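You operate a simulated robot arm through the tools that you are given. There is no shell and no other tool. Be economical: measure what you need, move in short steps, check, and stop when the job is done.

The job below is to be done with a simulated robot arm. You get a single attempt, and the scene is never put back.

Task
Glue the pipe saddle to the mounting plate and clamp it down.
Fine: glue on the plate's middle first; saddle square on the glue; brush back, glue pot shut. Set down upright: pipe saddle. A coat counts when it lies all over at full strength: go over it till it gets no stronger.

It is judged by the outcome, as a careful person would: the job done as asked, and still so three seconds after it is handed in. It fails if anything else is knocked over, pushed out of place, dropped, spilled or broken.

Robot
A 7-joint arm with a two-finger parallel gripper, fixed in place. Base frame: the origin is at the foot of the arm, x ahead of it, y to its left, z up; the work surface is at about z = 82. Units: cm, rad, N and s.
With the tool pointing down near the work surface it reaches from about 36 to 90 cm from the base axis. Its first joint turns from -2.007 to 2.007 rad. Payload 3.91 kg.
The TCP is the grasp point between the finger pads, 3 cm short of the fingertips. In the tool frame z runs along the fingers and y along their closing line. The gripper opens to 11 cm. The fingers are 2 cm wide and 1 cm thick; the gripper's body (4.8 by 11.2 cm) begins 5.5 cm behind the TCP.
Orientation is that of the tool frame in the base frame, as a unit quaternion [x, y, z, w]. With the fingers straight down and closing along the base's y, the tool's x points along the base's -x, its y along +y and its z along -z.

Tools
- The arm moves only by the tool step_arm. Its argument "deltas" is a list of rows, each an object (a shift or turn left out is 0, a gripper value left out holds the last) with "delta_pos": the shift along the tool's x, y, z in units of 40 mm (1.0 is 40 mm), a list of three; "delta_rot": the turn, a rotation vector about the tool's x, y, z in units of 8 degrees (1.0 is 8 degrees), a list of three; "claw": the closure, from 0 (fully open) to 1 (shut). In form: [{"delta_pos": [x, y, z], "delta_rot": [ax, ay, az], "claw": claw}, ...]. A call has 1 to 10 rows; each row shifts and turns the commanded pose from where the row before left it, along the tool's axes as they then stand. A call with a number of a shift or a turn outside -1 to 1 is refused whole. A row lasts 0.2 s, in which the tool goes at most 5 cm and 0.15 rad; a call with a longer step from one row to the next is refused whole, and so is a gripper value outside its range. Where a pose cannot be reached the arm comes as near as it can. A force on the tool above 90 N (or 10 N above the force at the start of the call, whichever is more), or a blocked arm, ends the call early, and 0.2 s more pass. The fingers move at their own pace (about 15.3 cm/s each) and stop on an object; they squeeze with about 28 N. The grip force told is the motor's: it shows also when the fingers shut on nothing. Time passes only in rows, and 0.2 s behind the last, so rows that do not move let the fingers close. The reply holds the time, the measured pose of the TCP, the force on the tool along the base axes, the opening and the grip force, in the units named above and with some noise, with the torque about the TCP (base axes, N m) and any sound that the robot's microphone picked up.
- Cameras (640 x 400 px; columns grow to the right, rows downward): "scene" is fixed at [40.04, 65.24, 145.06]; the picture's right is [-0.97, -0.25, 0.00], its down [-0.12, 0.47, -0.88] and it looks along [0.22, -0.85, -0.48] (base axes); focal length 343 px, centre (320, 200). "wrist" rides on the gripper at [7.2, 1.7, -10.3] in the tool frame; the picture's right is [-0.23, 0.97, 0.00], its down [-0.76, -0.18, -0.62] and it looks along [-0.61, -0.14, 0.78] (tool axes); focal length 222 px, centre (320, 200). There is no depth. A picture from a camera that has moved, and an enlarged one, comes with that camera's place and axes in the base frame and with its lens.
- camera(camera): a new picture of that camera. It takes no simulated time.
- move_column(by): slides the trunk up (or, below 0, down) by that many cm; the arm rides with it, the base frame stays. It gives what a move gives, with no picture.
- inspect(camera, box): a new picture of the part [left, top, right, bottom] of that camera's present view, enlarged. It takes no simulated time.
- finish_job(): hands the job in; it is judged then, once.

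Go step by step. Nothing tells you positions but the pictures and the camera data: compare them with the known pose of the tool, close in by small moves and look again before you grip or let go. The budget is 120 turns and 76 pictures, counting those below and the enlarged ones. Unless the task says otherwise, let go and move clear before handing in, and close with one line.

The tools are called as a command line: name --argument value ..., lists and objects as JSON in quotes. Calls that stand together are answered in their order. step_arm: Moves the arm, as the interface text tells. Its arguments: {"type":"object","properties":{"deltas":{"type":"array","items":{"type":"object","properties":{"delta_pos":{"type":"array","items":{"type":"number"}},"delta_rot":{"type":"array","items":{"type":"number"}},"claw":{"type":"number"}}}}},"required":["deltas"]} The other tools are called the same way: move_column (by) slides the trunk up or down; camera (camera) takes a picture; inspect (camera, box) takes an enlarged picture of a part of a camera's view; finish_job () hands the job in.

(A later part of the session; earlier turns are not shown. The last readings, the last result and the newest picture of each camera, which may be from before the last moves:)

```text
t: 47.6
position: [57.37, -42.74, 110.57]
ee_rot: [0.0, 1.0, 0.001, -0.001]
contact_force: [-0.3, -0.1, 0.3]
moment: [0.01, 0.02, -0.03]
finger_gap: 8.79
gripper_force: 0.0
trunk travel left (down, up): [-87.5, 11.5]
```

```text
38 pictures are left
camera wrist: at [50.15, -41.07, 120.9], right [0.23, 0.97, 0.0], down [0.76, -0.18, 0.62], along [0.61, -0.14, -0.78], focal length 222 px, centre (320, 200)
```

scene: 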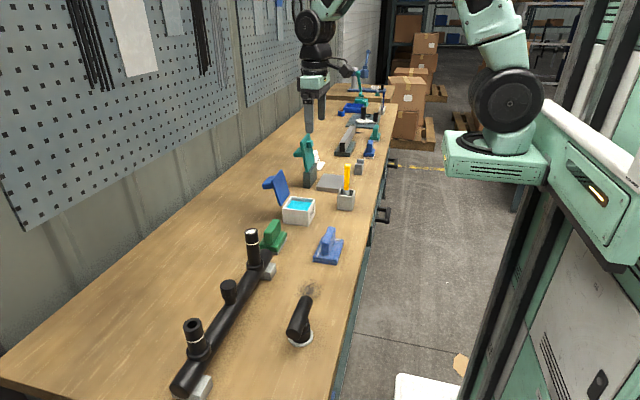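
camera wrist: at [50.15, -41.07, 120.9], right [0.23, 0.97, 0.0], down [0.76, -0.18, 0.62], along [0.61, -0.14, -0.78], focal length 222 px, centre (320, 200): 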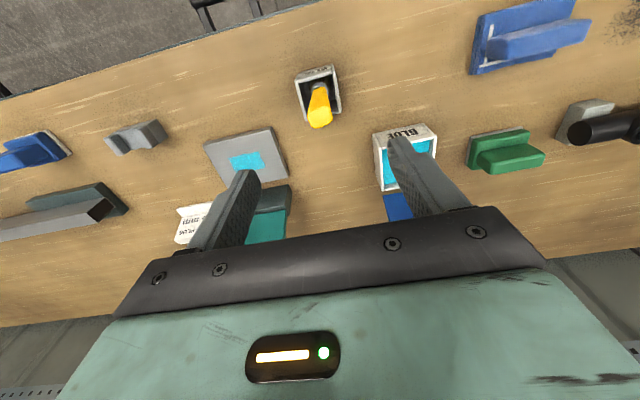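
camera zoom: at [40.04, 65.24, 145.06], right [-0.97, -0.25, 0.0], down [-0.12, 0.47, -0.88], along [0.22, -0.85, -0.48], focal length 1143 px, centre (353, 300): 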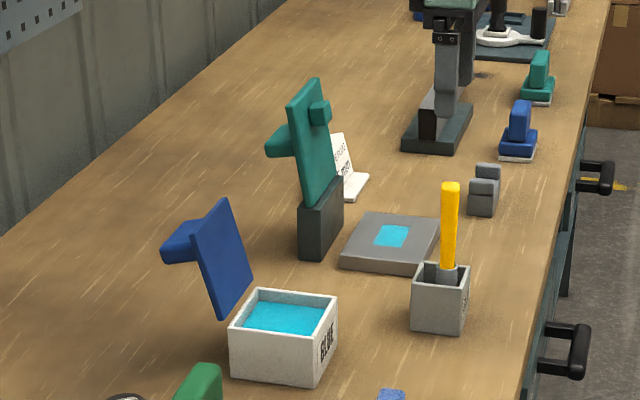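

The brush is back upright in its holder. Next is the saddle: I'll move over (58, -75) and see if the arm reaches.

step_arm --deltas '[{"delta_pos": [0, -0.9, 0], "claw": 0.0}, {"delta_pos": [0, -0.9, 0.1]}, {"delta_pos": [0, -0.9, 0.1]}, {"delta_pos": [0, -0.9, 0.1]}, {"delta_pos": [0, -0.9, 0.1]}, {"delta_pos": [0, -0.9, 0.1]}, {"delta_pos": [0, -0.9, 0.1]}, {"delta_pos": [0, -0.9, 0.1]}, {"delta_pos": [0, -0.85, 0]}, {}]'

camera --camera "wrist"

```text
t: 49.8
position: [57.76, -74.65, 107.81]
ee_rot: [-0.001, 1.0, 0.0, -0.001]
contact_force: [-0.3, 0.4, 0.6]
moment: [-0.04, 0.01, 0.01]
finger_gap: 11.0
gripper_force: 0.1
trunk travel left (down, up): [-87.5, 11.5]
```

```text
37 pictures are left
camera wrist: at [50.47, -73.02, 118.05], right [0.23, 0.97, 0.0], down [0.76, -0.18, 0.62], along [0.61, -0.14, -0.78], focal length 222 px, centre (320, 200)
```

wrist: 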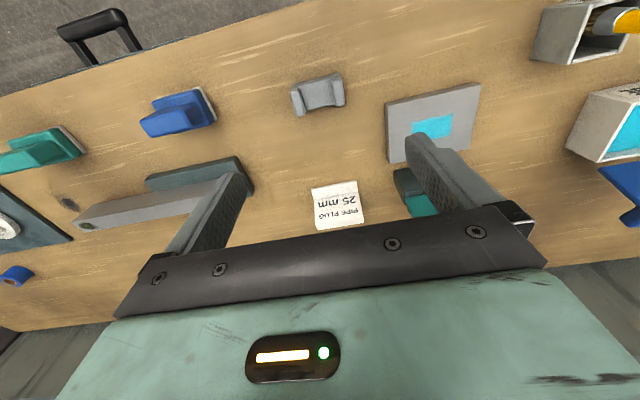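

Reach is fine at this height. I'll zoom on the saddle for its exact place and yaw.

inspect --camera "wrist" --box '[270, 60, 370, 130]'

inspect --camera "scene" --box '[340, 145, 380, 185]'

```text
5.71 times, centred on (320, 95) of wrist
camera zoom: at [50.47, -73.02, 118.05], right [0.23, 0.97, 0.0], down [0.76, -0.18, 0.62], along [0.61, -0.14, -0.78], focal length 1269 px, centre (320, 800)
```

zoom: 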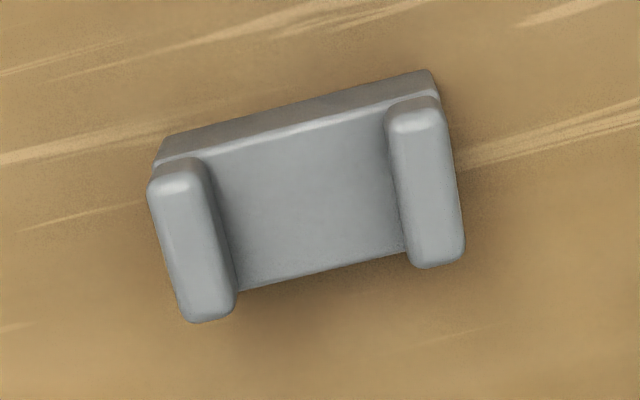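

```text
10.00 times, centred on (360, 165) of scene
camera zoom: at [40.04, 65.24, 145.06], right [-0.97, -0.25, 0.0], down [-0.12, 0.47, -0.88], along [0.22, -0.85, -0.48], focal length 3428 px, centre (-80, 550)
```

zoom: 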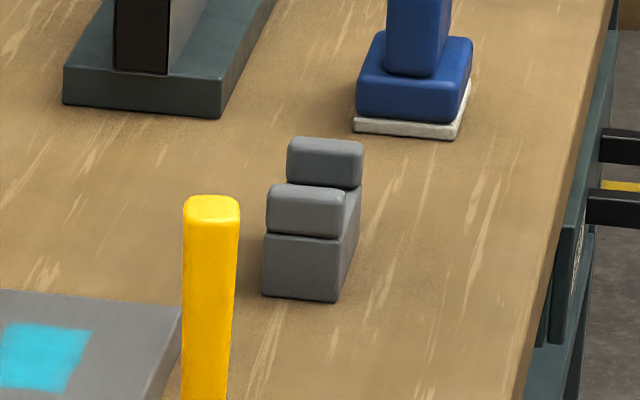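

The saddle is centred near (57.95, -74.95), about 7 cm long along y and square to the axes. I'll descend partway and check.

step_arm --deltas '[{"delta_pos": [-0.05, -0.07, 0.8]}, {"delta_pos": [0, 0, 0.9]}, {"delta_pos": [0, 0, 0.9]}, {"delta_pos": [0, 0, 0.9]}, {"delta_pos": [0, 0, 0.45]}, {}]'

camera --camera "wrist"

inspect --camera "scene" --box '[320, 115, 400, 195]'

```text
t: 51.2
position: [56.52, -73.22, 92.14]
ee_rot: [0.0, 1.0, 0.0, 0.0]
contact_force: [0.1, 0.5, -0.7]
moment: [-0.01, 0.05, -0.02]
finger_gap: 10.98
gripper_force: 0.1
out of reach, approached as far as the arm can: row 1, 2, 3, 4, 5
trunk travel left (down, up): [-87.5, 11.5]
```

```text
34 pictures are left
camera wrist: at [49.2, -71.6, 102.49], right [0.23, 0.97, 0.0], down [0.76, -0.18, 0.62], along [0.61, -0.14, -0.78], focal length 222 px, centre (320, 200)
```

wrist: 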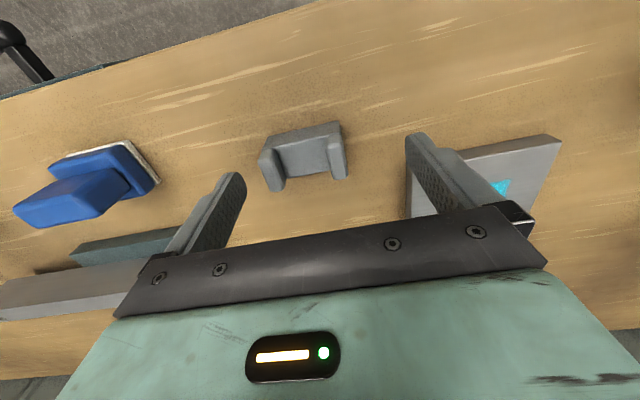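

```text
5.00 times, centred on (360, 155) of scene
camera zoom: at [40.04, 65.24, 145.06], right [-0.97, -0.25, 0.0], down [-0.12, 0.47, -0.88], along [0.22, -0.85, -0.48], focal length 1714 px, centre (120, 425)
```

zoom: 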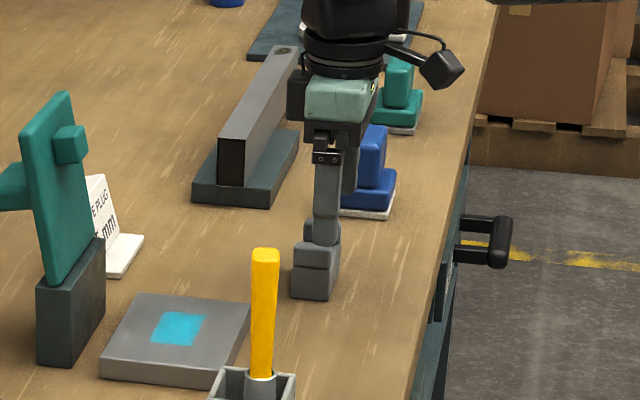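

The low pose is about 2 cm out of reach. I'll raise the arm and lower the trunk so the shoulder sits closer.

step_arm --deltas '[{"delta_pos": [0, 0, -0.9]}, {"delta_pos": [0, 0, -0.9]}, {"delta_pos": [0, 0, -0.9]}, {"delta_pos": [0, 0, -0.9]}, {"delta_pos": [0, 0, -0.4]}, {}]'

move_column --by -14

```text
t: 52.6
position: [56.65, -72.94, 108.58]
ee_rot: [-0.001, 1.0, 0.0, 0.0]
contact_force: [-0.2, 0.1, -0.3]
moment: [0.0, 0.01, -0.03]
finger_gap: 11.02
gripper_force: 0.0
trunk travel left (down, up): [-87.5, 11.5]
```

```text
t: 54.3
position: [56.61, -72.9, 94.66]
ee_rot: [-0.001, 1.0, 0.0, 0.0]
contact_force: [-0.7, 0.2, -0.1]
moment: [0.0, 0.01, 0.01]
finger_gap: 10.99
gripper_force: 0.0
trunk travel left (down, up): [-73.5, 25.5]
```

Lowering worked. I'll align over the saddle at (57.95, -74.95).

step_arm --deltas '[{"delta_pos": [-0.17, -0.26, 0]}, {"delta_pos": [-0.17, -0.25, 0]}, {"delta_pos": [0, 0, 0.5]}, {}]'

inspect --camera "wrist" --box '[180, 40, 460, 220]'

```text
t: 55.3
position: [57.69, -74.67, 92.7]
ee_rot: [0.001, 1.0, 0.0, 0.0]
contact_force: [-0.5, -0.2, -0.3]
moment: [-0.04, -0.01, 0.03]
finger_gap: 11.0
gripper_force: 0.1
out of reach, approached as far as the arm can: row 2
trunk travel left (down, up): [-73.5, 25.5]
```

```text
2.22 times, centred on (320, 130) of wrist
camera zoom: at [50.42, -72.98, 103.08], right [0.23, 0.97, 0.0], down [0.76, -0.18, 0.62], along [0.61, -0.14, -0.78], focal length 494 px, centre (320, 356)
```

zoom: 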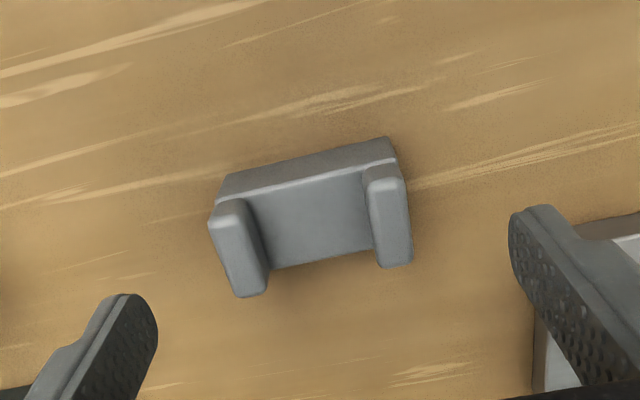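

Alignment is good. I'll lower straight down with the column to grasp height, with the fingertips just above the bench.

move_column --by -6.9

inspect --camera "wrist" --box '[160, 60, 480, 240]'

```text
t: 56.4
position: [57.81, -74.58, 85.79]
ee_rot: [-0.001, 1.0, 0.0, 0.0]
contact_force: [0.2, 0.4, 0.9]
moment: [-0.03, -0.01, 0.01]
finger_gap: 10.97
gripper_force: 0.0
trunk travel left (down, up): [-66.6, 32.4]
```

```text
2.00 times, centred on (320, 150) of wrist
camera zoom: at [50.42, -72.98, 96.17], right [0.23, 0.97, 0.0], down [0.76, -0.18, 0.62], along [0.61, -0.14, -0.78], focal length 444 px, centre (320, 300)
```

zoom: 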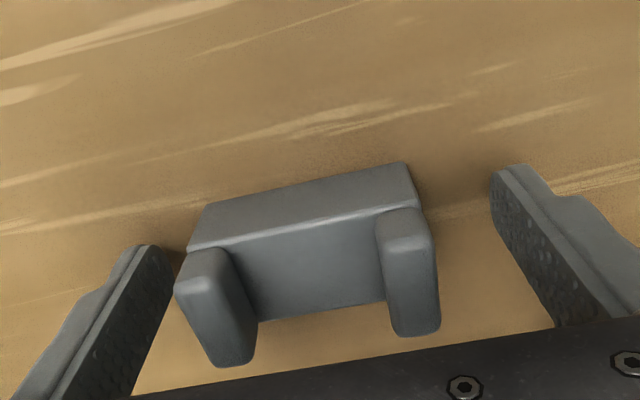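

The saddle lies between the fingers, slightly left of centre. I'll shift -0.3 cm in y and close.

step_arm --deltas '[{"delta_pos": [0, -0.08, 0]}, {"claw": 0.25}, {"claw": 0.35}, {"claw": 0.5}, {"claw": 1}, {"claw": 1}]'

inspect --camera "wrist" --box '[160, 60, 480, 240]'

```text
t: 57.8
position: [57.65, -75.07, 85.79]
ee_rot: [0.0, 1.0, 0.0, 0.0]
contact_force: [0.1, -0.2, 0.9]
moment: [0.0, -0.03, 0.0]
finger_gap: 6.93
gripper_force: 27.8
trunk travel left (down, up): [-66.6, 32.4]
```

```text
2.00 times, centred on (320, 150) of wrist
camera zoom: at [50.39, -73.29, 96.16], right [0.23, 0.97, 0.0], down [0.76, -0.18, 0.62], along [0.61, -0.14, -0.78], focal length 444 px, centre (320, 300)
```

zoom: 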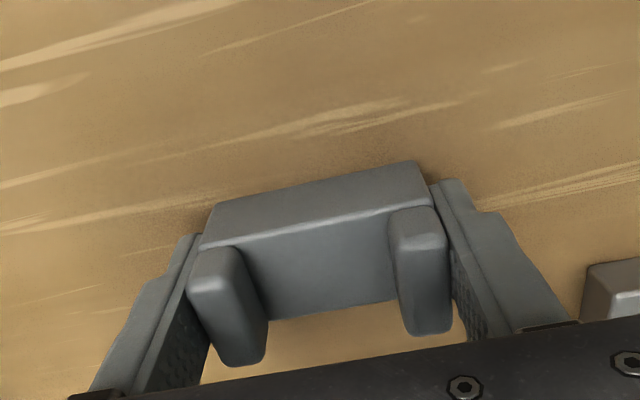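

Gripped at 6.93 cm. I'll lift with the column, then carry the saddle over the plate.

move_column --by 10

step_arm --deltas '[{"delta_pos": [-0.45, 0.8, 0]}, {"delta_pos": [-0.45, 0.8, 0]}, {"delta_pos": [-0.45, 0.8, 0]}, {"delta_pos": [-0.45, 0.8, 0]}, {"delta_pos": [-0.4, 0.82, 0]}, {}]'

camera --camera "wrist"

inspect --camera "scene" --box '[280, 115, 380, 205]'

```text
t: 59.1
position: [57.67, -74.9, 95.81]
ee_rot: [0.001, 1.0, 0.0, 0.0]
contact_force: [-0.9, -0.3, -0.1]
moment: [-0.01, -0.04, 0.0]
finger_gap: 0.01
gripper_force: 27.7
trunk travel left (down, up): [-76.6, 22.4]
```

```text
t: 60.5
position: [66.58, -58.64, 95.93]
ee_rot: [-0.001, 1.0, -0.001, 0.0]
contact_force: [0.0, 0.5, 0.6]
moment: [0.03, -0.01, 0.04]
finger_gap: 0.01
gripper_force: 27.7
trunk travel left (down, up): [-76.6, 22.4]
```

```text
29 pictures are left
camera wrist: at [59.4, -57.04, 106.36], right [0.23, 0.97, 0.0], down [0.76, -0.18, 0.62], along [0.61, -0.14, -0.78], focal length 222 px, centre (320, 200)
```

wrist: 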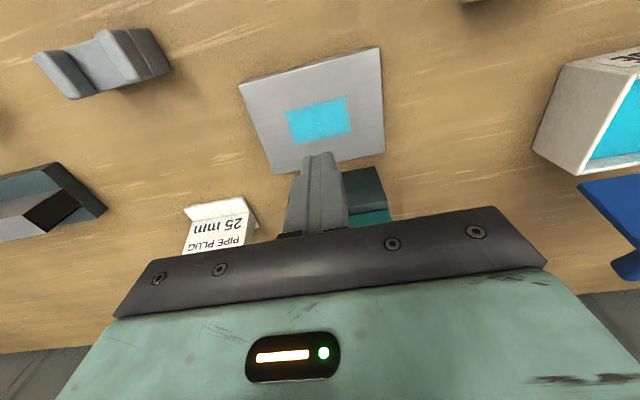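

```text
4.44 times, centred on (330, 160) of scene
camera zoom: at [40.04, 65.24, 145.06], right [-0.97, -0.25, 0.0], down [-0.12, 0.47, -0.88], along [0.22, -0.85, -0.48], focal length 1524 px, centre (276, 378)
```

zoom: 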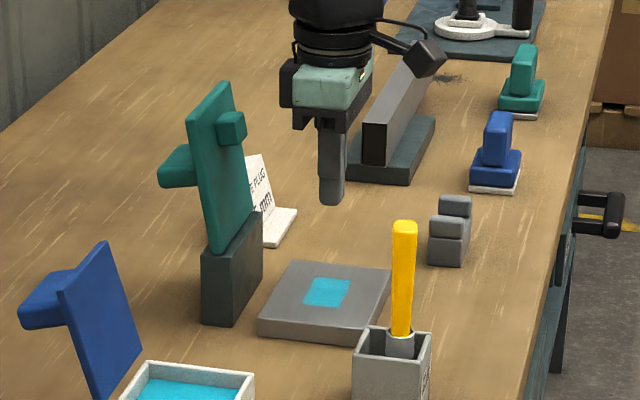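

The saddle slipped out when the column lifted; the fingers closed on nothing. It still stands upright in its original spot, so I'll return, grip slightly deeper and lift slowly with the arm.

step_arm --deltas '[{"delta_pos": [0.43, -0.82, 0], "claw": 0}, {"delta_pos": [0.43, -0.82, 0]}, {"delta_pos": [0.43, -0.82, 0]}, {"delta_pos": [0.43, -0.82, 0]}, {"delta_pos": [0.43, -0.81, 0]}, {}]'

inspect --camera "wrist" --box '[180, 40, 460, 220]'

```text
t: 61.9
position: [57.68, -74.8, 95.86]
ee_rot: [0.0, 1.0, 0.0, 0.0]
contact_force: [0.3, 1.0, 0.5]
moment: [0.01, 0.02, -0.04]
finger_gap: 11.01
gripper_force: 0.0
out of reach, approached as far as the arm can: row 5
trunk travel left (down, up): [-76.6, 22.4]
```

```text
2.22 times, centred on (320, 130) of wrist
camera zoom: at [50.38, -73.12, 106.27], right [0.23, 0.97, 0.0], down [0.76, -0.18, 0.62], along [0.61, -0.14, -0.78], focal length 494 px, centre (320, 356)
```

zoom: 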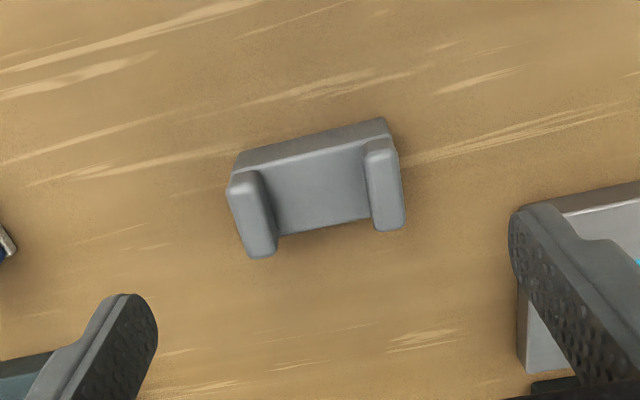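

The saddle is still at (57.9, -74.95), undisturbed. I'll raise the arm a bit for reach margin, centre it, and lower with the column.

step_arm --deltas '[{"delta_pos": [0, 0, -0.7]}, {"delta_pos": [-0.08, -0.04, -0.5]}, {}]'

move_column --by -15

```text
t: 62.7
position: [57.89, -74.79, 100.77]
ee_rot: [0.001, 1.0, 0.0, 0.001]
contact_force: [0.3, 0.1, 0.8]
moment: [-0.01, -0.02, 0.01]
finger_gap: 11.01
gripper_force: 0.0
trunk travel left (down, up): [-76.6, 22.4]
```

```text
t: 64.4
position: [58.02, -74.82, 85.55]
ee_rot: [0.001, 1.0, 0.0, 0.0]
contact_force: [-0.4, 0.1, 0.0]
moment: [-0.03, -0.02, -0.01]
finger_gap: 11.0
gripper_force: 0.1
trunk travel left (down, up): [-61.6, 37.4]
```

At grasp height and centred. I'll close and lift slowly by a small amount.

step_arm --deltas '[{"delta_pos": [0, -0.03, 0.02]}, {"claw": 0.3}, {"claw": 0.5}, {"claw": 1}, {"claw": 1}, {"claw": 1}]'

step_arm --deltas '[{"delta_pos": [0, 0, -0.03]}, {"delta_pos": [0, 0, -0.05]}, {"delta_pos": [0, 0, -0.05]}, {"delta_pos": [0, 0, -0.05]}, {}]'

inspect --camera "wrist" --box '[160, 60, 480, 240]'

```text
t: 65.8
position: [57.87, -74.9, 85.44]
ee_rot: [0.0, 1.0, 0.0, -0.001]
contact_force: [0.3, 0.1, -0.1]
moment: [0.0, 0.01, -0.03]
finger_gap: 6.96
gripper_force: 27.7
trunk travel left (down, up): [-61.6, 37.4]
```

```text
t: 67.0
position: [57.88, -74.87, 86.11]
ee_rot: [0.0, 1.0, 0.0, 0.001]
contact_force: [0.5, -0.3, -1.0]
moment: [0.05, 0.02, 0.0]
finger_gap: 6.95
gripper_force: 28.0
trunk travel left (down, up): [-61.6, 37.4]
```

```text
2.00 times, centred on (320, 150) of wrist
camera zoom: at [50.64, -73.16, 96.6], right [0.23, 0.97, 0.0], down [0.76, -0.18, 0.62], along [0.61, -0.14, -0.78], focal length 444 px, centre (320, 300)
```

zoom: 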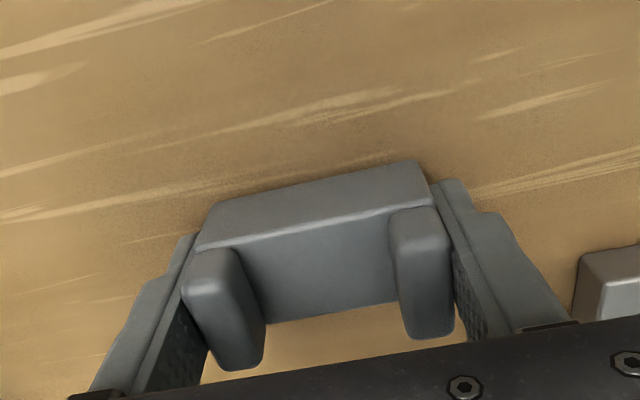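

The saddle moved up with the gripper and the gap held. I'll continue lifting with the arm, smoothly.

step_arm --deltas '[{"delta_pos": [0, 0, -0.08]}, {"delta_pos": [0, 0, -0.12]}, {"delta_pos": [0, 0, -0.15]}, {"delta_pos": [0, 0, -0.2]}, {"delta_pos": [0, 0, -0.25]}, {"delta_pos": [0, 0, -0.25]}, {"delta_pos": [0, 0, -0.2]}, {"delta_pos": [0, 0, -0.15]}, {"delta_pos": [0, 0, -0.1]}, {}]'

camera --camera "wrist"

```text
t: 69.2
position: [57.5, -74.45, 91.99]
ee_rot: [0.0, 1.0, 0.0, 0.001]
contact_force: [0.7, 0.2, -0.9]
moment: [-0.01, 0.0, -0.03]
finger_gap: 6.97
gripper_force: 27.8
out of reach, approached as far as the arm can: row 1, 6
trunk travel left (down, up): [-61.6, 37.4]
```

```text
25 pictures are left
camera wrist: at [50.27, -72.76, 102.35], right [0.23, 0.97, 0.0], down [0.76, -0.18, 0.62], along [0.61, -0.14, -0.78], focal length 222 px, centre (320, 200)
```

wrist: 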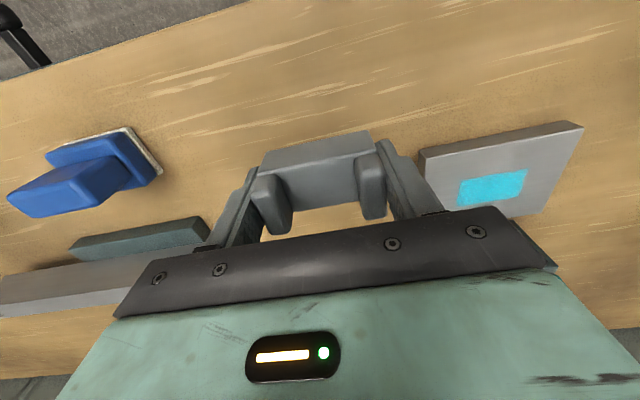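

The saddle is held. I'll carry it smoothly to above the plate's middle.

step_arm --deltas '[{"delta_pos": [-0.1, 0.2, -0.03]}, {"delta_pos": [-0.2, 0.35, -0.03]}, {"delta_pos": [-0.3, 0.5, 0]}, {"delta_pos": [-0.35, 0.57, 0]}, {"delta_pos": [-0.35, 0.57, 0]}, {"delta_pos": [-0.35, 0.57, 0]}, {"delta_pos": [-0.3, 0.5, 0]}, {"delta_pos": [-0.25, 0.38, 0]}, {"delta_pos": [-0.15, 0.25, 0]}, {}]'

inspect --camera "wrist" --box '[160, 60, 480, 240]'

inspect --camera "scene" --box '[280, 115, 380, 205]'

```text
t: 71.4
position: [67.0, -58.97, 92.15]
ee_rot: [0.0, 1.0, 0.0, 0.0]
contact_force: [0.5, -0.6, 0.0]
moment: [-0.03, -0.01, 0.01]
finger_gap: 6.96
gripper_force: 27.8
trunk travel left (down, up): [-61.6, 37.4]
```

```text
2.00 times, centred on (320, 150) of wrist
camera zoom: at [59.77, -57.26, 102.54], right [0.23, 0.97, 0.0], down [0.76, -0.18, 0.62], along [0.61, -0.14, -0.78], focal length 444 px, centre (320, 300)
```

zoom: 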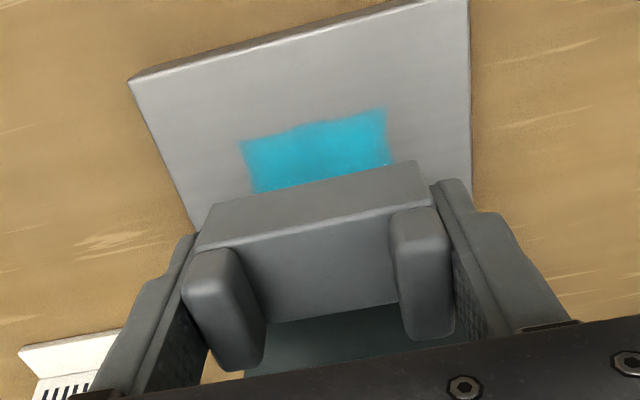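

```text
4.44 times, centred on (330, 160) of scene
camera zoom: at [40.04, 65.24, 145.06], right [-0.97, -0.25, 0.0], down [-0.12, 0.47, -0.88], along [0.22, -0.85, -0.48], focal length 1524 px, centre (276, 378)
```

zoom: 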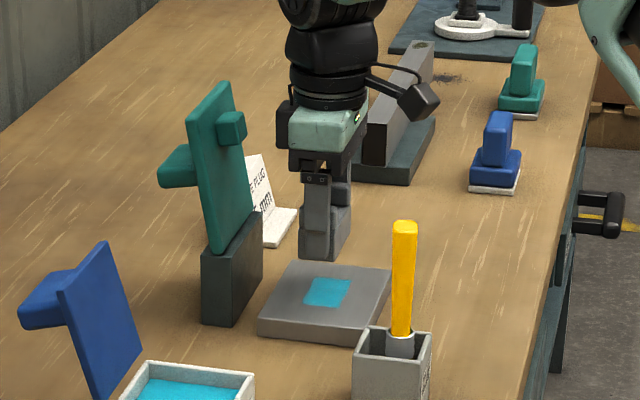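

The saddle is over the plate and sits about 0.3 cm too far in +x relative to the glue. I'll correct that and lower to just above the surface.

step_arm --deltas '[{"delta_pos": [0.07, 0.02, 0.1]}, {"delta_pos": [0, 0, 0.25]}, {"delta_pos": [0, 0, 0.25]}, {"delta_pos": [0, 0, 0.15]}, {}]'

inspect --camera "wrist" --box '[160, 60, 480, 240]'

inspect --camera "scene" --box '[300, 140, 364, 200]'

```text
t: 72.6
position: [66.75, -58.75, 89.18]
ee_rot: [-0.001, 1.0, 0.0, 0.0]
contact_force: [-0.3, -0.2, -0.9]
moment: [-0.03, -0.02, -0.01]
finger_gap: 6.93
gripper_force: 28.0
trunk travel left (down, up): [-61.6, 37.4]
```

```text
2.00 times, centred on (320, 150) of wrist
camera zoom: at [59.42, -57.08, 99.48], right [0.23, 0.97, 0.0], down [0.76, -0.18, 0.62], along [0.61, -0.14, -0.78], focal length 444 px, centre (320, 300)
```

zoom: 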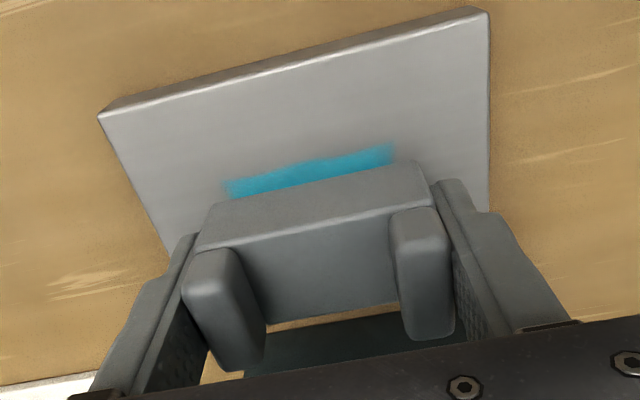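

```text
6.67 times, centred on (332, 170) of scene
camera zoom: at [40.04, 65.24, 145.06], right [-0.97, -0.25, 0.0], down [-0.12, 0.47, -0.88], along [0.22, -0.85, -0.48], focal length 2285 px, centre (240, 400)
```

zoom: 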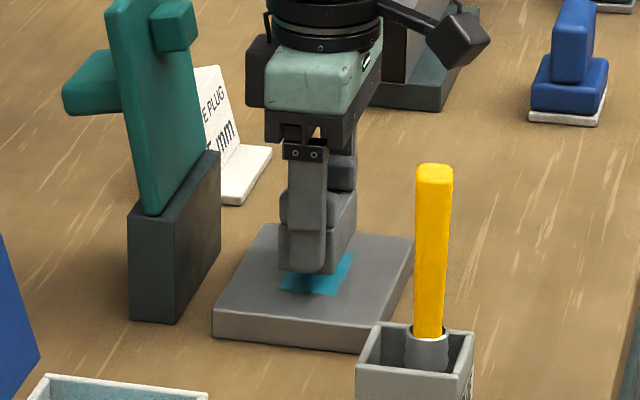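

The saddle is within about 0.2 cm of the glue. I'll make a small correction and lower until contact.

step_arm --deltas '[{"delta_pos": [0.025, -0.05, 0]}, {"delta_pos": [0, 0, 0.12]}, {"delta_pos": [0, 0, 0.1]}, {}, {"delta_pos": [0, 0, 0.05]}, {}]'

```text
t: 74.0
position: [66.68, -58.86, 88.15]
ee_rot: [0.001, 1.0, 0.001, 0.0]
contact_force: [-0.3, -0.6, -0.5]
moment: [-0.02, 0.01, 0.0]
finger_gap: 6.93
gripper_force: 28.0
trunk travel left (down, up): [-61.6, 37.4]
```

step_arm --deltas '[{"delta_pos": [0, 0, 0.03]}, {"delta_pos": [0, 0, 0.03]}, {}]'

inspect --camera "wrist" --box '[160, 60, 480, 240]'

```text
t: 74.8
position: [66.55, -58.91, 87.83]
ee_rot: [0.0, 1.0, 0.0, -0.001]
contact_force: [0.0, 0.1, 0.2]
moment: [0.0, -0.02, 0.01]
finger_gap: 6.94
gripper_force: 27.7
trunk travel left (down, up): [-61.6, 37.4]
```

```text
2.00 times, centred on (320, 150) of wrist
camera zoom: at [59.3, -57.2, 98.23], right [0.23, 0.97, 0.0], down [0.76, -0.18, 0.62], along [0.61, -0.14, -0.78], focal length 444 px, centre (320, 300)
```

zoom: 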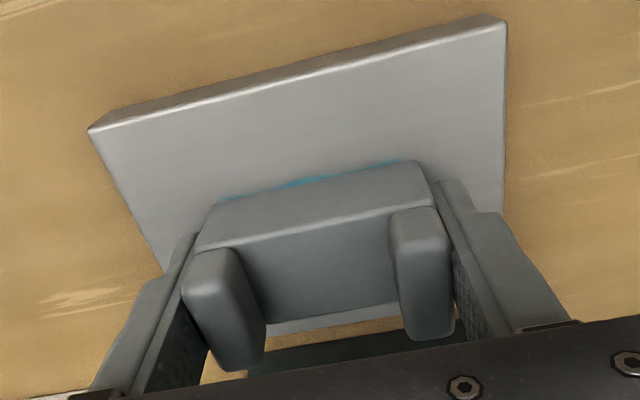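

Only a sliver of glue shows now, and it lines up well. I'll go down a few more millimetres to contact.

step_arm --deltas '[{"delta_pos": [0, 0, 0.03]}, {}, {"delta_pos": [0, 0, 0.03]}, {}]'

```text
t: 75.8
position: [66.67, -58.88, 87.69]
ee_rot: [-0.001, 1.0, 0.0, 0.0]
contact_force: [0.2, -0.1, -0.2]
moment: [-0.03, -0.01, 0.0]
finger_gap: 6.95
gripper_force: 28.6
trunk travel left (down, up): [-61.6, 37.4]
```

step_arm --deltas '[{"delta_pos": [0, 0, 0.04]}, {}, {"delta_pos": [0, 0, 0.03]}, {}]'

```text
t: 76.8
position: [66.63, -58.97, 87.5]
ee_rot: [0.0, 1.0, -0.001, 0.001]
contact_force: [-0.9, 0.8, 10.9]
moment: [0.28, 0.07, 0.01]
finger_gap: 6.96
gripper_force: 28.2
trunk travel left (down, up): [-61.6, 37.4]
```

Contact made at 11 N. I'll release and rise straight up.

step_arm --deltas '[{"delta_pos": [0, 0, -0.02]}, {"claw": 0.3}, {"claw": 0.2}, {}, {"delta_pos": [0, 0, -0.4]}, {"delta_pos": [0, 0, -0.8]}, {"delta_pos": [0, 0, -0.9]}, {"delta_pos": [0, 0, -0.9]}, {}]'

inspect --camera "scene" --box '[270, 120, 370, 200]'

camera --camera "wrist"

```text
t: 78.8
position: [66.6, -59.19, 99.09]
ee_rot: [0.001, 1.0, 0.0, 0.0]
contact_force: [0.2, 0.2, 0.9]
moment: [-0.01, 0.0, 0.02]
finger_gap: 8.81
gripper_force: 0.1
trunk travel left (down, up): [-61.6, 37.4]
```

```text
5.00 times, centred on (320, 160) of scene
camera zoom: at [40.04, 65.24, 145.06], right [-0.97, -0.25, 0.0], down [-0.12, 0.47, -0.88], along [0.22, -0.85, -0.48], focal length 1714 px, centre (320, 400)
```

zoom: 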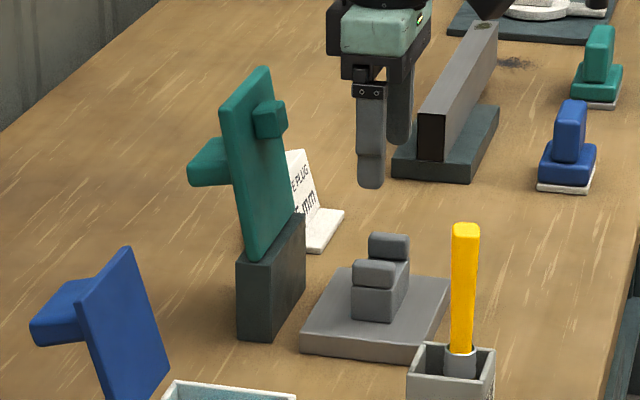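

```text
18 pictures are left
camera wrist: at [59.42, -57.56, 109.38], right [0.23, 0.97, 0.0], down [0.76, -0.18, 0.62], along [0.61, -0.14, -0.78], focal length 222 px, centre (320, 200)
```

wrist: 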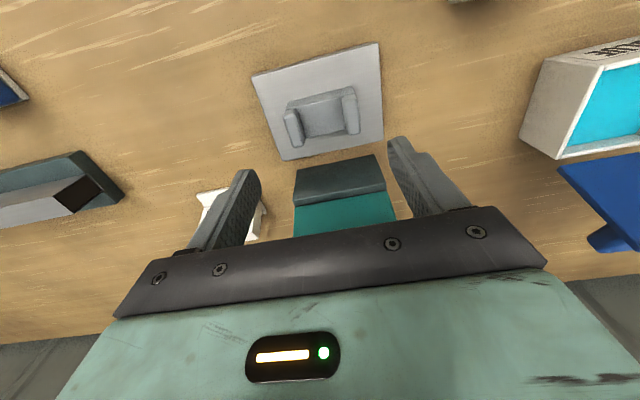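

The saddle is centred and square on the plate with the glue under it. For the clamp I plan to yaw the gripper 90°, hook the rear finger behind the flap's top and pull it over toward -x. First I'll back off, raise the trunk and start turning.

step_arm --deltas '[{"delta_pos": [0.4, 0.4, -0.7], "claw": 0}, {"delta_pos": [0.4, 0.6, -0.3]}, {"delta_pos": [0.35, 0.5, 0]}, {}]'

move_column --by 15.4

step_arm --deltas '[{"delta_rot": [0, 0, 1]}, {"delta_rot": [0, 0, 1]}, {"delta_rot": [0, 0, 1]}, {"delta_rot": [0, 0, 1]}, {"delta_rot": [0, 0, 1]}, {"delta_rot": [0, 0, 1]}, {"delta_rot": [0, 0, 1]}, {"delta_rot": [0, 0, 1]}, {"delta_rot": [0, 0, 1]}, {"delta_rot": [0, 0, 1]}]'

step_arm --deltas '[{"delta_rot": [0, 0, 1]}, {"delta_rot": [0, 0, 0.25]}, {}]'

```text
t: 79.8
position: [62.01, -53.13, 103.55]
ee_rot: [0.0, 1.0, -0.001, 0.0]
contact_force: [-0.8, 0.6, 0.0]
moment: [0.0, 0.02, 0.0]
finger_gap: 11.01
gripper_force: 0.0
trunk travel left (down, up): [-61.6, 37.4]
```

```text
t: 81.6
position: [61.88, -53.27, 118.9]
ee_rot: [0.0, 1.0, 0.0, 0.0]
contact_force: [1.1, -0.6, -0.1]
moment: [0.0, 0.0, 0.03]
finger_gap: 11.01
gripper_force: 0.0
trunk travel left (down, up): [-77.0, 22.0]
```

```text
t: 83.8
position: [62.02, -53.04, 119.02]
ee_rot: [0.644, 0.765, 0.0, -0.001]
contact_force: [-0.7, -0.3, -0.5]
moment: [0.0, 0.0, 0.01]
finger_gap: 10.97
gripper_force: 0.1
trunk travel left (down, up): [-77.0, 22.0]
```

```text
t: 84.6
position: [62.12, -53.24, 118.92]
ee_rot: [0.706, 0.708, -0.001, 0.0]
contact_force: [0.0, -0.4, 0.0]
moment: [0.02, 0.01, 0.04]
finger_gap: 11.01
gripper_force: 0.0
trunk travel left (down, up): [-77.0, 22.0]
```

The tool is turned, with its closing line along x. I'll approach above the flap at TCP z about 108, fingertips over the flap's top.

step_arm --deltas '[{"delta_pos": [-0.2, 0, 0.7]}, {"delta_pos": [-0.2, 0, 0.8]}, {"delta_pos": [-0.2, 0.5, 0.7]}, {"delta_pos": [-0.22, 0.7, 0.4]}, {"delta_pos": [0, 0.8, 0.1]}, {"delta_pos": [0, 0.6, 0]}, {"delta_pos": [0, 0.37, 0]}, {}]'

camera --camera "wrist"

inspect --camera "scene" --box '[260, 100, 360, 200]'

```text
t: 86.4
position: [73.72, -56.46, 108.24]
ee_rot: [0.707, 0.707, 0.0, 0.001]
contact_force: [-0.2, 0.2, 0.2]
moment: [0.01, -0.02, 0.01]
finger_gap: 11.0
gripper_force: 0.0
trunk travel left (down, up): [-77.0, 22.0]
```

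```text
17 pictures are left
camera wrist: at [75.37, -49.25, 118.58], right [0.97, -0.23, 0.0], down [-0.18, -0.76, 0.62], along [-0.14, -0.61, -0.78], focal length 222 px, centre (320, 200)
```

wrist: 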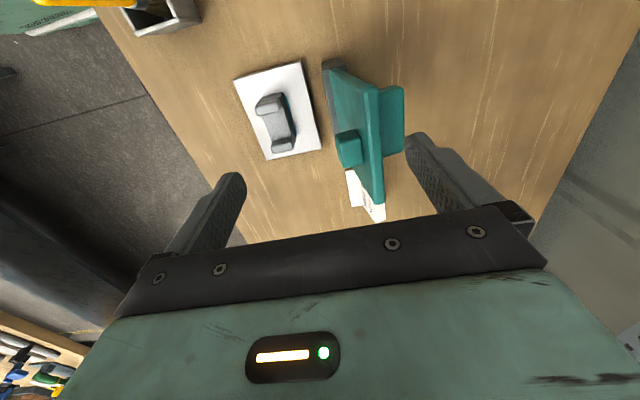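

```text
4.00 times, centred on (310, 150) of scene
camera zoom: at [40.04, 65.24, 145.06], right [-0.97, -0.25, 0.0], down [-0.12, 0.47, -0.88], along [0.22, -0.85, -0.48], focal length 1371 px, centre (360, 400)
```

zoom: 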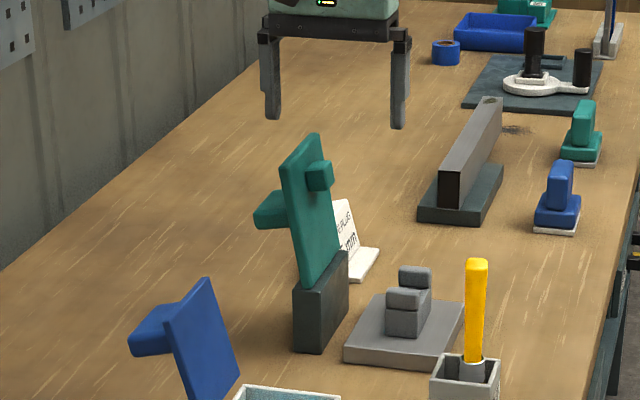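

The flap's top back edge is at x≈78.2, y -53.5 to -63.5, z≈102.5, with a handle behind it. The rear finger sits at x≈79.3, just behind, so I'll lower until the tips are at about z 99.

step_arm --deltas '[{"delta_pos": [0, 0.1, 0.4]}, {"delta_pos": [0, 0, 0.6]}, {"delta_pos": [0, 0, 0.5]}, {}]'

inspect --camera "scene" --box '[260, 100, 360, 200]'

```text
t: 87.4
position: [74.13, -56.47, 102.1]
ee_rot: [0.707, 0.707, 0.0, 0.0]
contact_force: [-0.4, 0.8, -0.1]
moment: [0.01, -0.01, 0.0]
finger_gap: 10.97
gripper_force: 0.1
trunk travel left (down, up): [-77.0, 22.0]
```

```text
4.00 times, centred on (310, 150) of scene
camera zoom: at [40.04, 65.24, 145.06], right [-0.97, -0.25, 0.0], down [-0.12, 0.47, -0.88], along [0.22, -0.85, -0.48], focal length 1371 px, centre (360, 400)
```

zoom: 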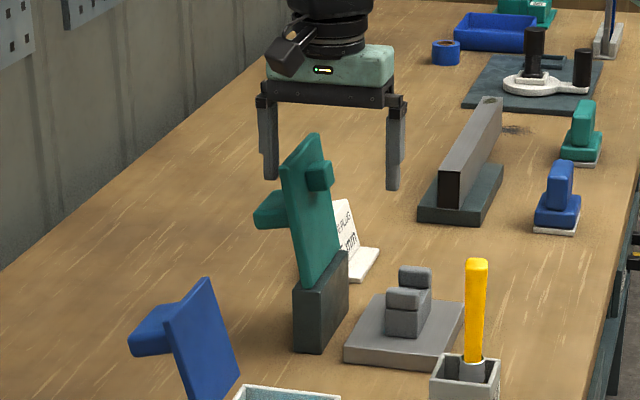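

The rear finger is behind the flap. I'll pull slowly toward -x.

step_arm --deltas '[{"delta_pos": [0, -0.2, 0]}, {"delta_pos": [0, -0.2, 0]}, {"delta_pos": [0, -0.2, 0]}, {"delta_pos": [0, -0.2, 0]}, {"delta_pos": [0, -0.2, 0]}, {"delta_pos": [0, -0.2, 0]}, {}]'

inspect --camera "scene" --box '[260, 100, 360, 200]'

```text
t: 89.0
position: [69.46, -56.5, 102.1]
ee_rot: [0.707, 0.707, 0.0, 0.001]
contact_force: [-0.4, 0.8, 0.8]
moment: [0.0, 0.0, 0.02]
finger_gap: 10.99
gripper_force: 0.0
trunk travel left (down, up): [-77.0, 22.0]
```

```text
4.00 times, centred on (310, 150) of scene
camera zoom: at [40.04, 65.24, 145.06], right [-0.97, -0.25, 0.0], down [-0.12, 0.47, -0.88], along [0.22, -0.85, -0.48], focal length 1371 px, centre (360, 400)
```

zoom: 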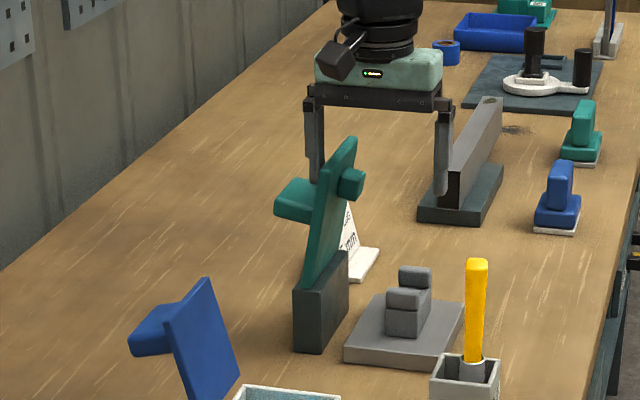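

The flap follows with little force and stays where it is put. I'll continue along its arc, pulling and lowering.

step_arm --deltas '[{"delta_pos": [0, -0.2, 0.02]}, {"delta_pos": [0, -0.2, 0.03]}, {"delta_pos": [0, -0.2, 0.03]}, {"delta_pos": [0, -0.2, 0.03]}, {"delta_pos": [0, -0.31, 0.18]}, {"delta_pos": [0, -0.31, 0.2]}, {"delta_pos": [0, -0.25, 0.25]}, {"delta_pos": [0, -0.25, 0.25]}, {}]'

inspect --camera "scene" --box '[260, 100, 360, 200]'

```text
t: 91.0
position: [61.77, -56.45, 98.28]
ee_rot: [0.707, 0.707, 0.0, -0.001]
contact_force: [-0.5, -0.6, 0.0]
moment: [-0.02, 0.0, -0.02]
finger_gap: 10.99
gripper_force: 0.1
trunk travel left (down, up): [-77.0, 22.0]
```

```text
4.00 times, centred on (310, 150) of scene
camera zoom: at [40.04, 65.24, 145.06], right [-0.97, -0.25, 0.0], down [-0.12, 0.47, -0.88], along [0.22, -0.85, -0.48], focal length 1371 px, centre (360, 400)
```

zoom: 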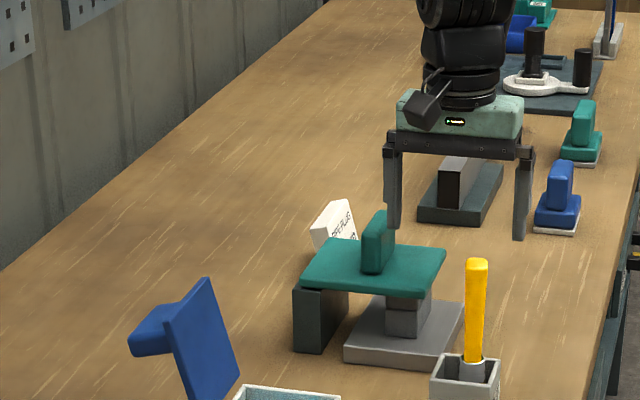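

The flap has dropped over onto the saddle. I'll check how it sits close up, along with the nearby sign.

inspect --camera "scene" --box '[300, 140, 364, 195]'

inspect --camera "wrist" --box '[240, 40, 480, 220]'

```text
7.27 times, centred on (332, 168) of scene
camera zoom: at [40.04, 65.24, 145.06], right [-0.97, -0.25, 0.0], down [-0.12, 0.47, -0.88], along [0.22, -0.85, -0.48], focal length 2493 px, centre (233, 436)
```

zoom: 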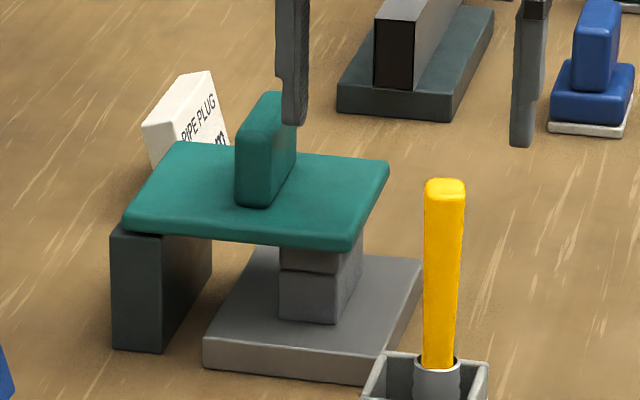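

```text
2.22 times, centred on (360, 130) of wrist
camera zoom: at [63.43, -49.27, 108.62], right [0.97, -0.23, 0.0], down [-0.18, -0.76, 0.62], along [-0.14, -0.61, -0.78], focal length 494 px, centre (231, 356)
```

zoom: 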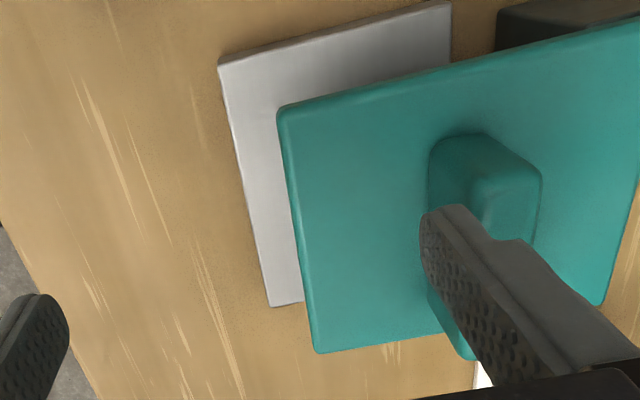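

The flap lies level over the saddle. To be sure it is fully shut, I'll shift the finger clear of the handle and press lightly on the flap's free end.

step_arm --deltas '[{"delta_pos": [0, -0.4, 0]}, {"delta_pos": [0, -0.3, 0]}, {"delta_pos": [-0.3, 0, 0.4]}, {"delta_pos": [-0.2, 0, 0.4]}, {"delta_pos": [0, 0, 0.15]}, {}]'

```text
t: 92.4
position: [58.98, -58.56, 94.51]
ee_rot: [0.707, 0.707, 0.0, 0.0]
contact_force: [0.3, -0.7, 0.4]
moment: [-0.03, 0.02, -0.01]
finger_gap: 11.0
gripper_force: 0.1
trunk travel left (down, up): [-77.0, 22.0]
```

step_arm --deltas '[{"delta_pos": [0, 0, 0.1]}, {"delta_pos": [0, 0, 0.1]}, {"delta_pos": [0, 0, 0.05]}, {}]'

```text
t: 93.4
position: [59.04, -58.46, 93.56]
ee_rot: [0.707, 0.707, 0.0, 0.0]
contact_force: [-0.7, -0.9, 1.3]
moment: [0.04, -0.05, 0.0]
finger_gap: 10.97
gripper_force: 0.0
trunk travel left (down, up): [-77.0, 22.0]
```

step_arm --deltas '[{"delta_pos": [0, 0, 0.05]}, {}, {"delta_pos": [0, 0, 0.04]}, {}]'

```text
t: 94.4
position: [59.09, -58.47, 93.29]
ee_rot: [0.707, 0.707, -0.001, 0.002]
contact_force: [-2.6, 4.8, 26.4]
moment: [0.22, -1.51, 0.17]
finger_gap: 10.9
gripper_force: 0.0
trunk travel left (down, up): [-77.0, 22.0]
```

The flap is solidly down, with firm 26 N resistance and no give. I'll lift off and go to the glue pot lid.

step_arm --deltas '[{"delta_pos": [0, 0, -0.5]}, {"delta_pos": [0, 0, -1]}, {"delta_pos": [0, 0, -1]}, {"delta_pos": [0, 0, -1]}, {}]'

step_arm --deltas '[{"delta_pos": [0.8, 0.4, 0]}, {"delta_pos": [0.8, 0.4, 0]}, {"delta_pos": [0.8, 0.4, 0]}, {"delta_pos": [0.9, 0.45, 0]}, {"delta_pos": [0.9, 0.45, 0]}, {"delta_pos": [0.9, 0.45, 0]}, {"delta_pos": [0.9, 0.45, 0]}, {"delta_pos": [0.85, 0.5, 0]}, {}]'

camera --camera "wrist"

inspect --camera "scene" --box '[230, 120, 390, 220]'

```text
t: 95.6
position: [59.01, -58.22, 107.23]
ee_rot: [0.707, 0.707, 0.001, 0.0]
contact_force: [0.2, 0.7, -0.2]
moment: [0.01, 0.04, 0.01]
finger_gap: 10.98
gripper_force: 0.0
trunk travel left (down, up): [-77.0, 22.0]
```

```text
t: 97.6
position: [73.16, -31.24, 107.06]
ee_rot: [0.708, 0.707, 0.0, 0.0]
contact_force: [0.0, -0.9, -0.6]
moment: [-0.03, -0.04, 0.0]
finger_gap: 11.01
gripper_force: 0.1
trunk travel left (down, up): [-77.0, 22.0]
```

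```text
10 pictures are left
camera wrist: at [74.73, -23.99, 117.4], right [0.97, -0.23, 0.0], down [-0.18, -0.76, 0.62], along [-0.14, -0.61, -0.78], focal length 222 px, centre (320, 200)
```

wrist: 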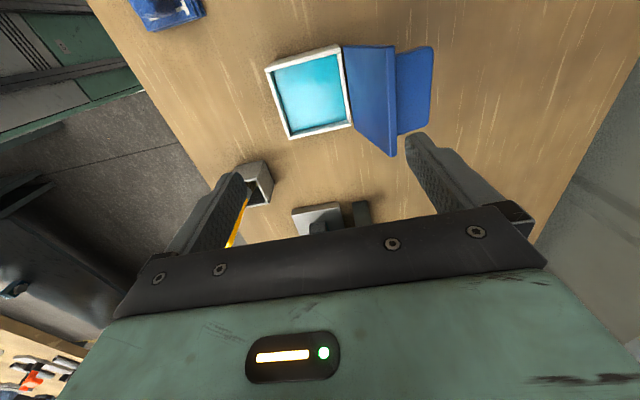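

```text
4.00 times, centred on (310, 170) of scene
camera zoom: at [40.04, 65.24, 145.06], right [-0.97, -0.25, 0.0], down [-0.12, 0.47, -0.88], along [0.22, -0.85, -0.48], focal length 1371 px, centre (360, 320)
```

zoom: 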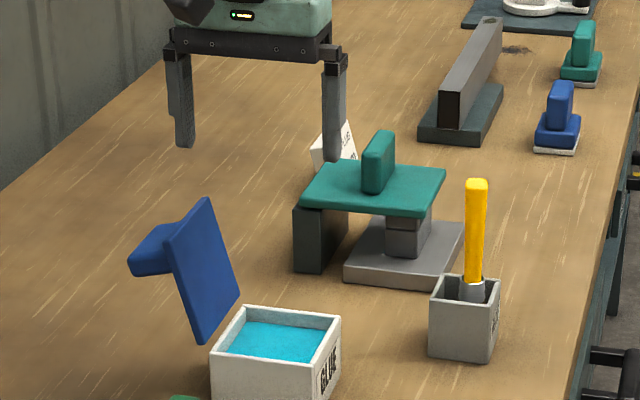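

The lid leans back with its top at x≈79.7, z≈98, and its handle reaches x≈83.8. I'll drop the rear finger behind the handle.

step_arm --deltas '[{"delta_pos": [0, 0.8, 0]}, {"delta_pos": [0, 0.85, 0]}, {}, {"delta_pos": [0, 0, 0.6]}, {"delta_pos": [0, 0, 0.6]}, {"delta_pos": [0, 0, 0.6]}, {"delta_pos": [0, 0, 0.5]}, {}]'

inspect --camera "scene" --box '[220, 120, 360, 240]'

```text
t: 99.4
position: [79.73, -31.14, 97.85]
ee_rot: [0.707, 0.707, -0.001, 0.0]
contact_force: [-0.2, -0.2, -0.2]
moment: [-0.01, 0.01, -0.04]
finger_gap: 10.99
gripper_force: 0.0
trunk travel left (down, up): [-77.0, 22.0]
```

```text
3.33 times, centred on (290, 180) of scene
camera zoom: at [40.04, 65.24, 145.06], right [-0.97, -0.25, 0.0], down [-0.12, 0.47, -0.88], along [0.22, -0.85, -0.48], focal length 1143 px, centre (420, 267)
```

zoom: 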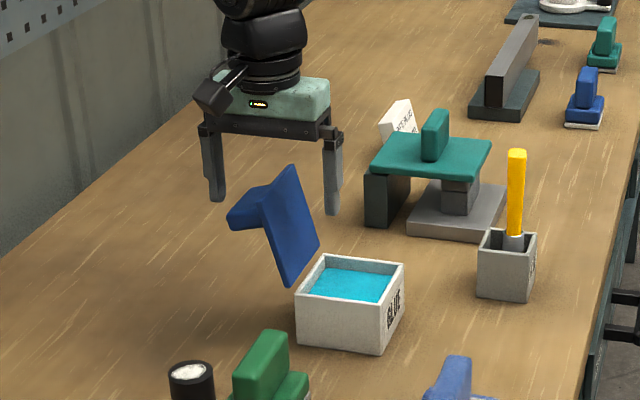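

The rear finger is behind the handle. I'll lower about 1.2 cm more and pull slowly toward -x.

step_arm --deltas '[{"delta_pos": [0, 0, 0.3]}, {"delta_pos": [0, -0.2, 0]}, {"delta_pos": [0, -0.2, 0]}, {"delta_pos": [0, -0.2, 0]}, {"delta_pos": [0, -0.2, 0]}, {"delta_pos": [0, -0.2, 0]}, {"delta_pos": [0, -0.2, 0]}, {}]'

inspect --camera "scene" --box '[220, 120, 360, 240]'

```text
t: 101.2
position: [74.7, -31.16, 96.54]
ee_rot: [0.708, 0.707, 0.0, 0.0]
contact_force: [0.3, 0.2, 0.6]
moment: [0.0, 0.0, 0.01]
finger_gap: 11.02
gripper_force: 0.1
trunk travel left (down, up): [-77.0, 22.0]
```

```text
3.33 times, centred on (290, 180) of scene
camera zoom: at [40.04, 65.24, 145.06], right [-0.97, -0.25, 0.0], down [-0.12, 0.47, -0.88], along [0.22, -0.85, -0.48], focal length 1143 px, centre (420, 267)
```

zoom: 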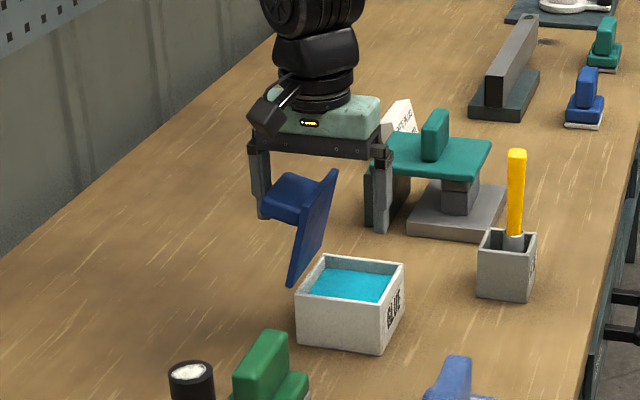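

The lid is past vertical and following. I'll keep pulling.

step_arm --deltas '[{"delta_pos": [0, -0.2, 0]}, {"delta_pos": [0, -0.2, 0]}, {"delta_pos": [0, -0.2, 0]}, {"delta_pos": [0, -0.2, 0]}, {"delta_pos": [0, -0.2, 0]}, {}, {}]'

inspect --camera "scene" --box '[220, 120, 360, 240]'

```text
t: 102.8
position: [70.83, -31.17, 96.52]
ee_rot: [0.707, 0.707, 0.0, 0.0]
contact_force: [-0.7, -0.3, 0.8]
moment: [0.0, -0.02, 0.0]
finger_gap: 10.99
gripper_force: 0.0
trunk travel left (down, up): [-77.0, 22.0]
```

```text
3.33 times, centred on (290, 180) of scene
camera zoom: at [40.04, 65.24, 145.06], right [-0.97, -0.25, 0.0], down [-0.12, 0.47, -0.88], along [0.22, -0.85, -0.48], focal length 1143 px, centre (420, 267)
```

zoom: 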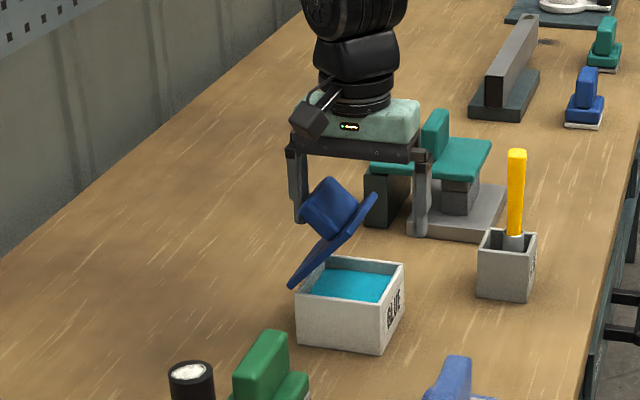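

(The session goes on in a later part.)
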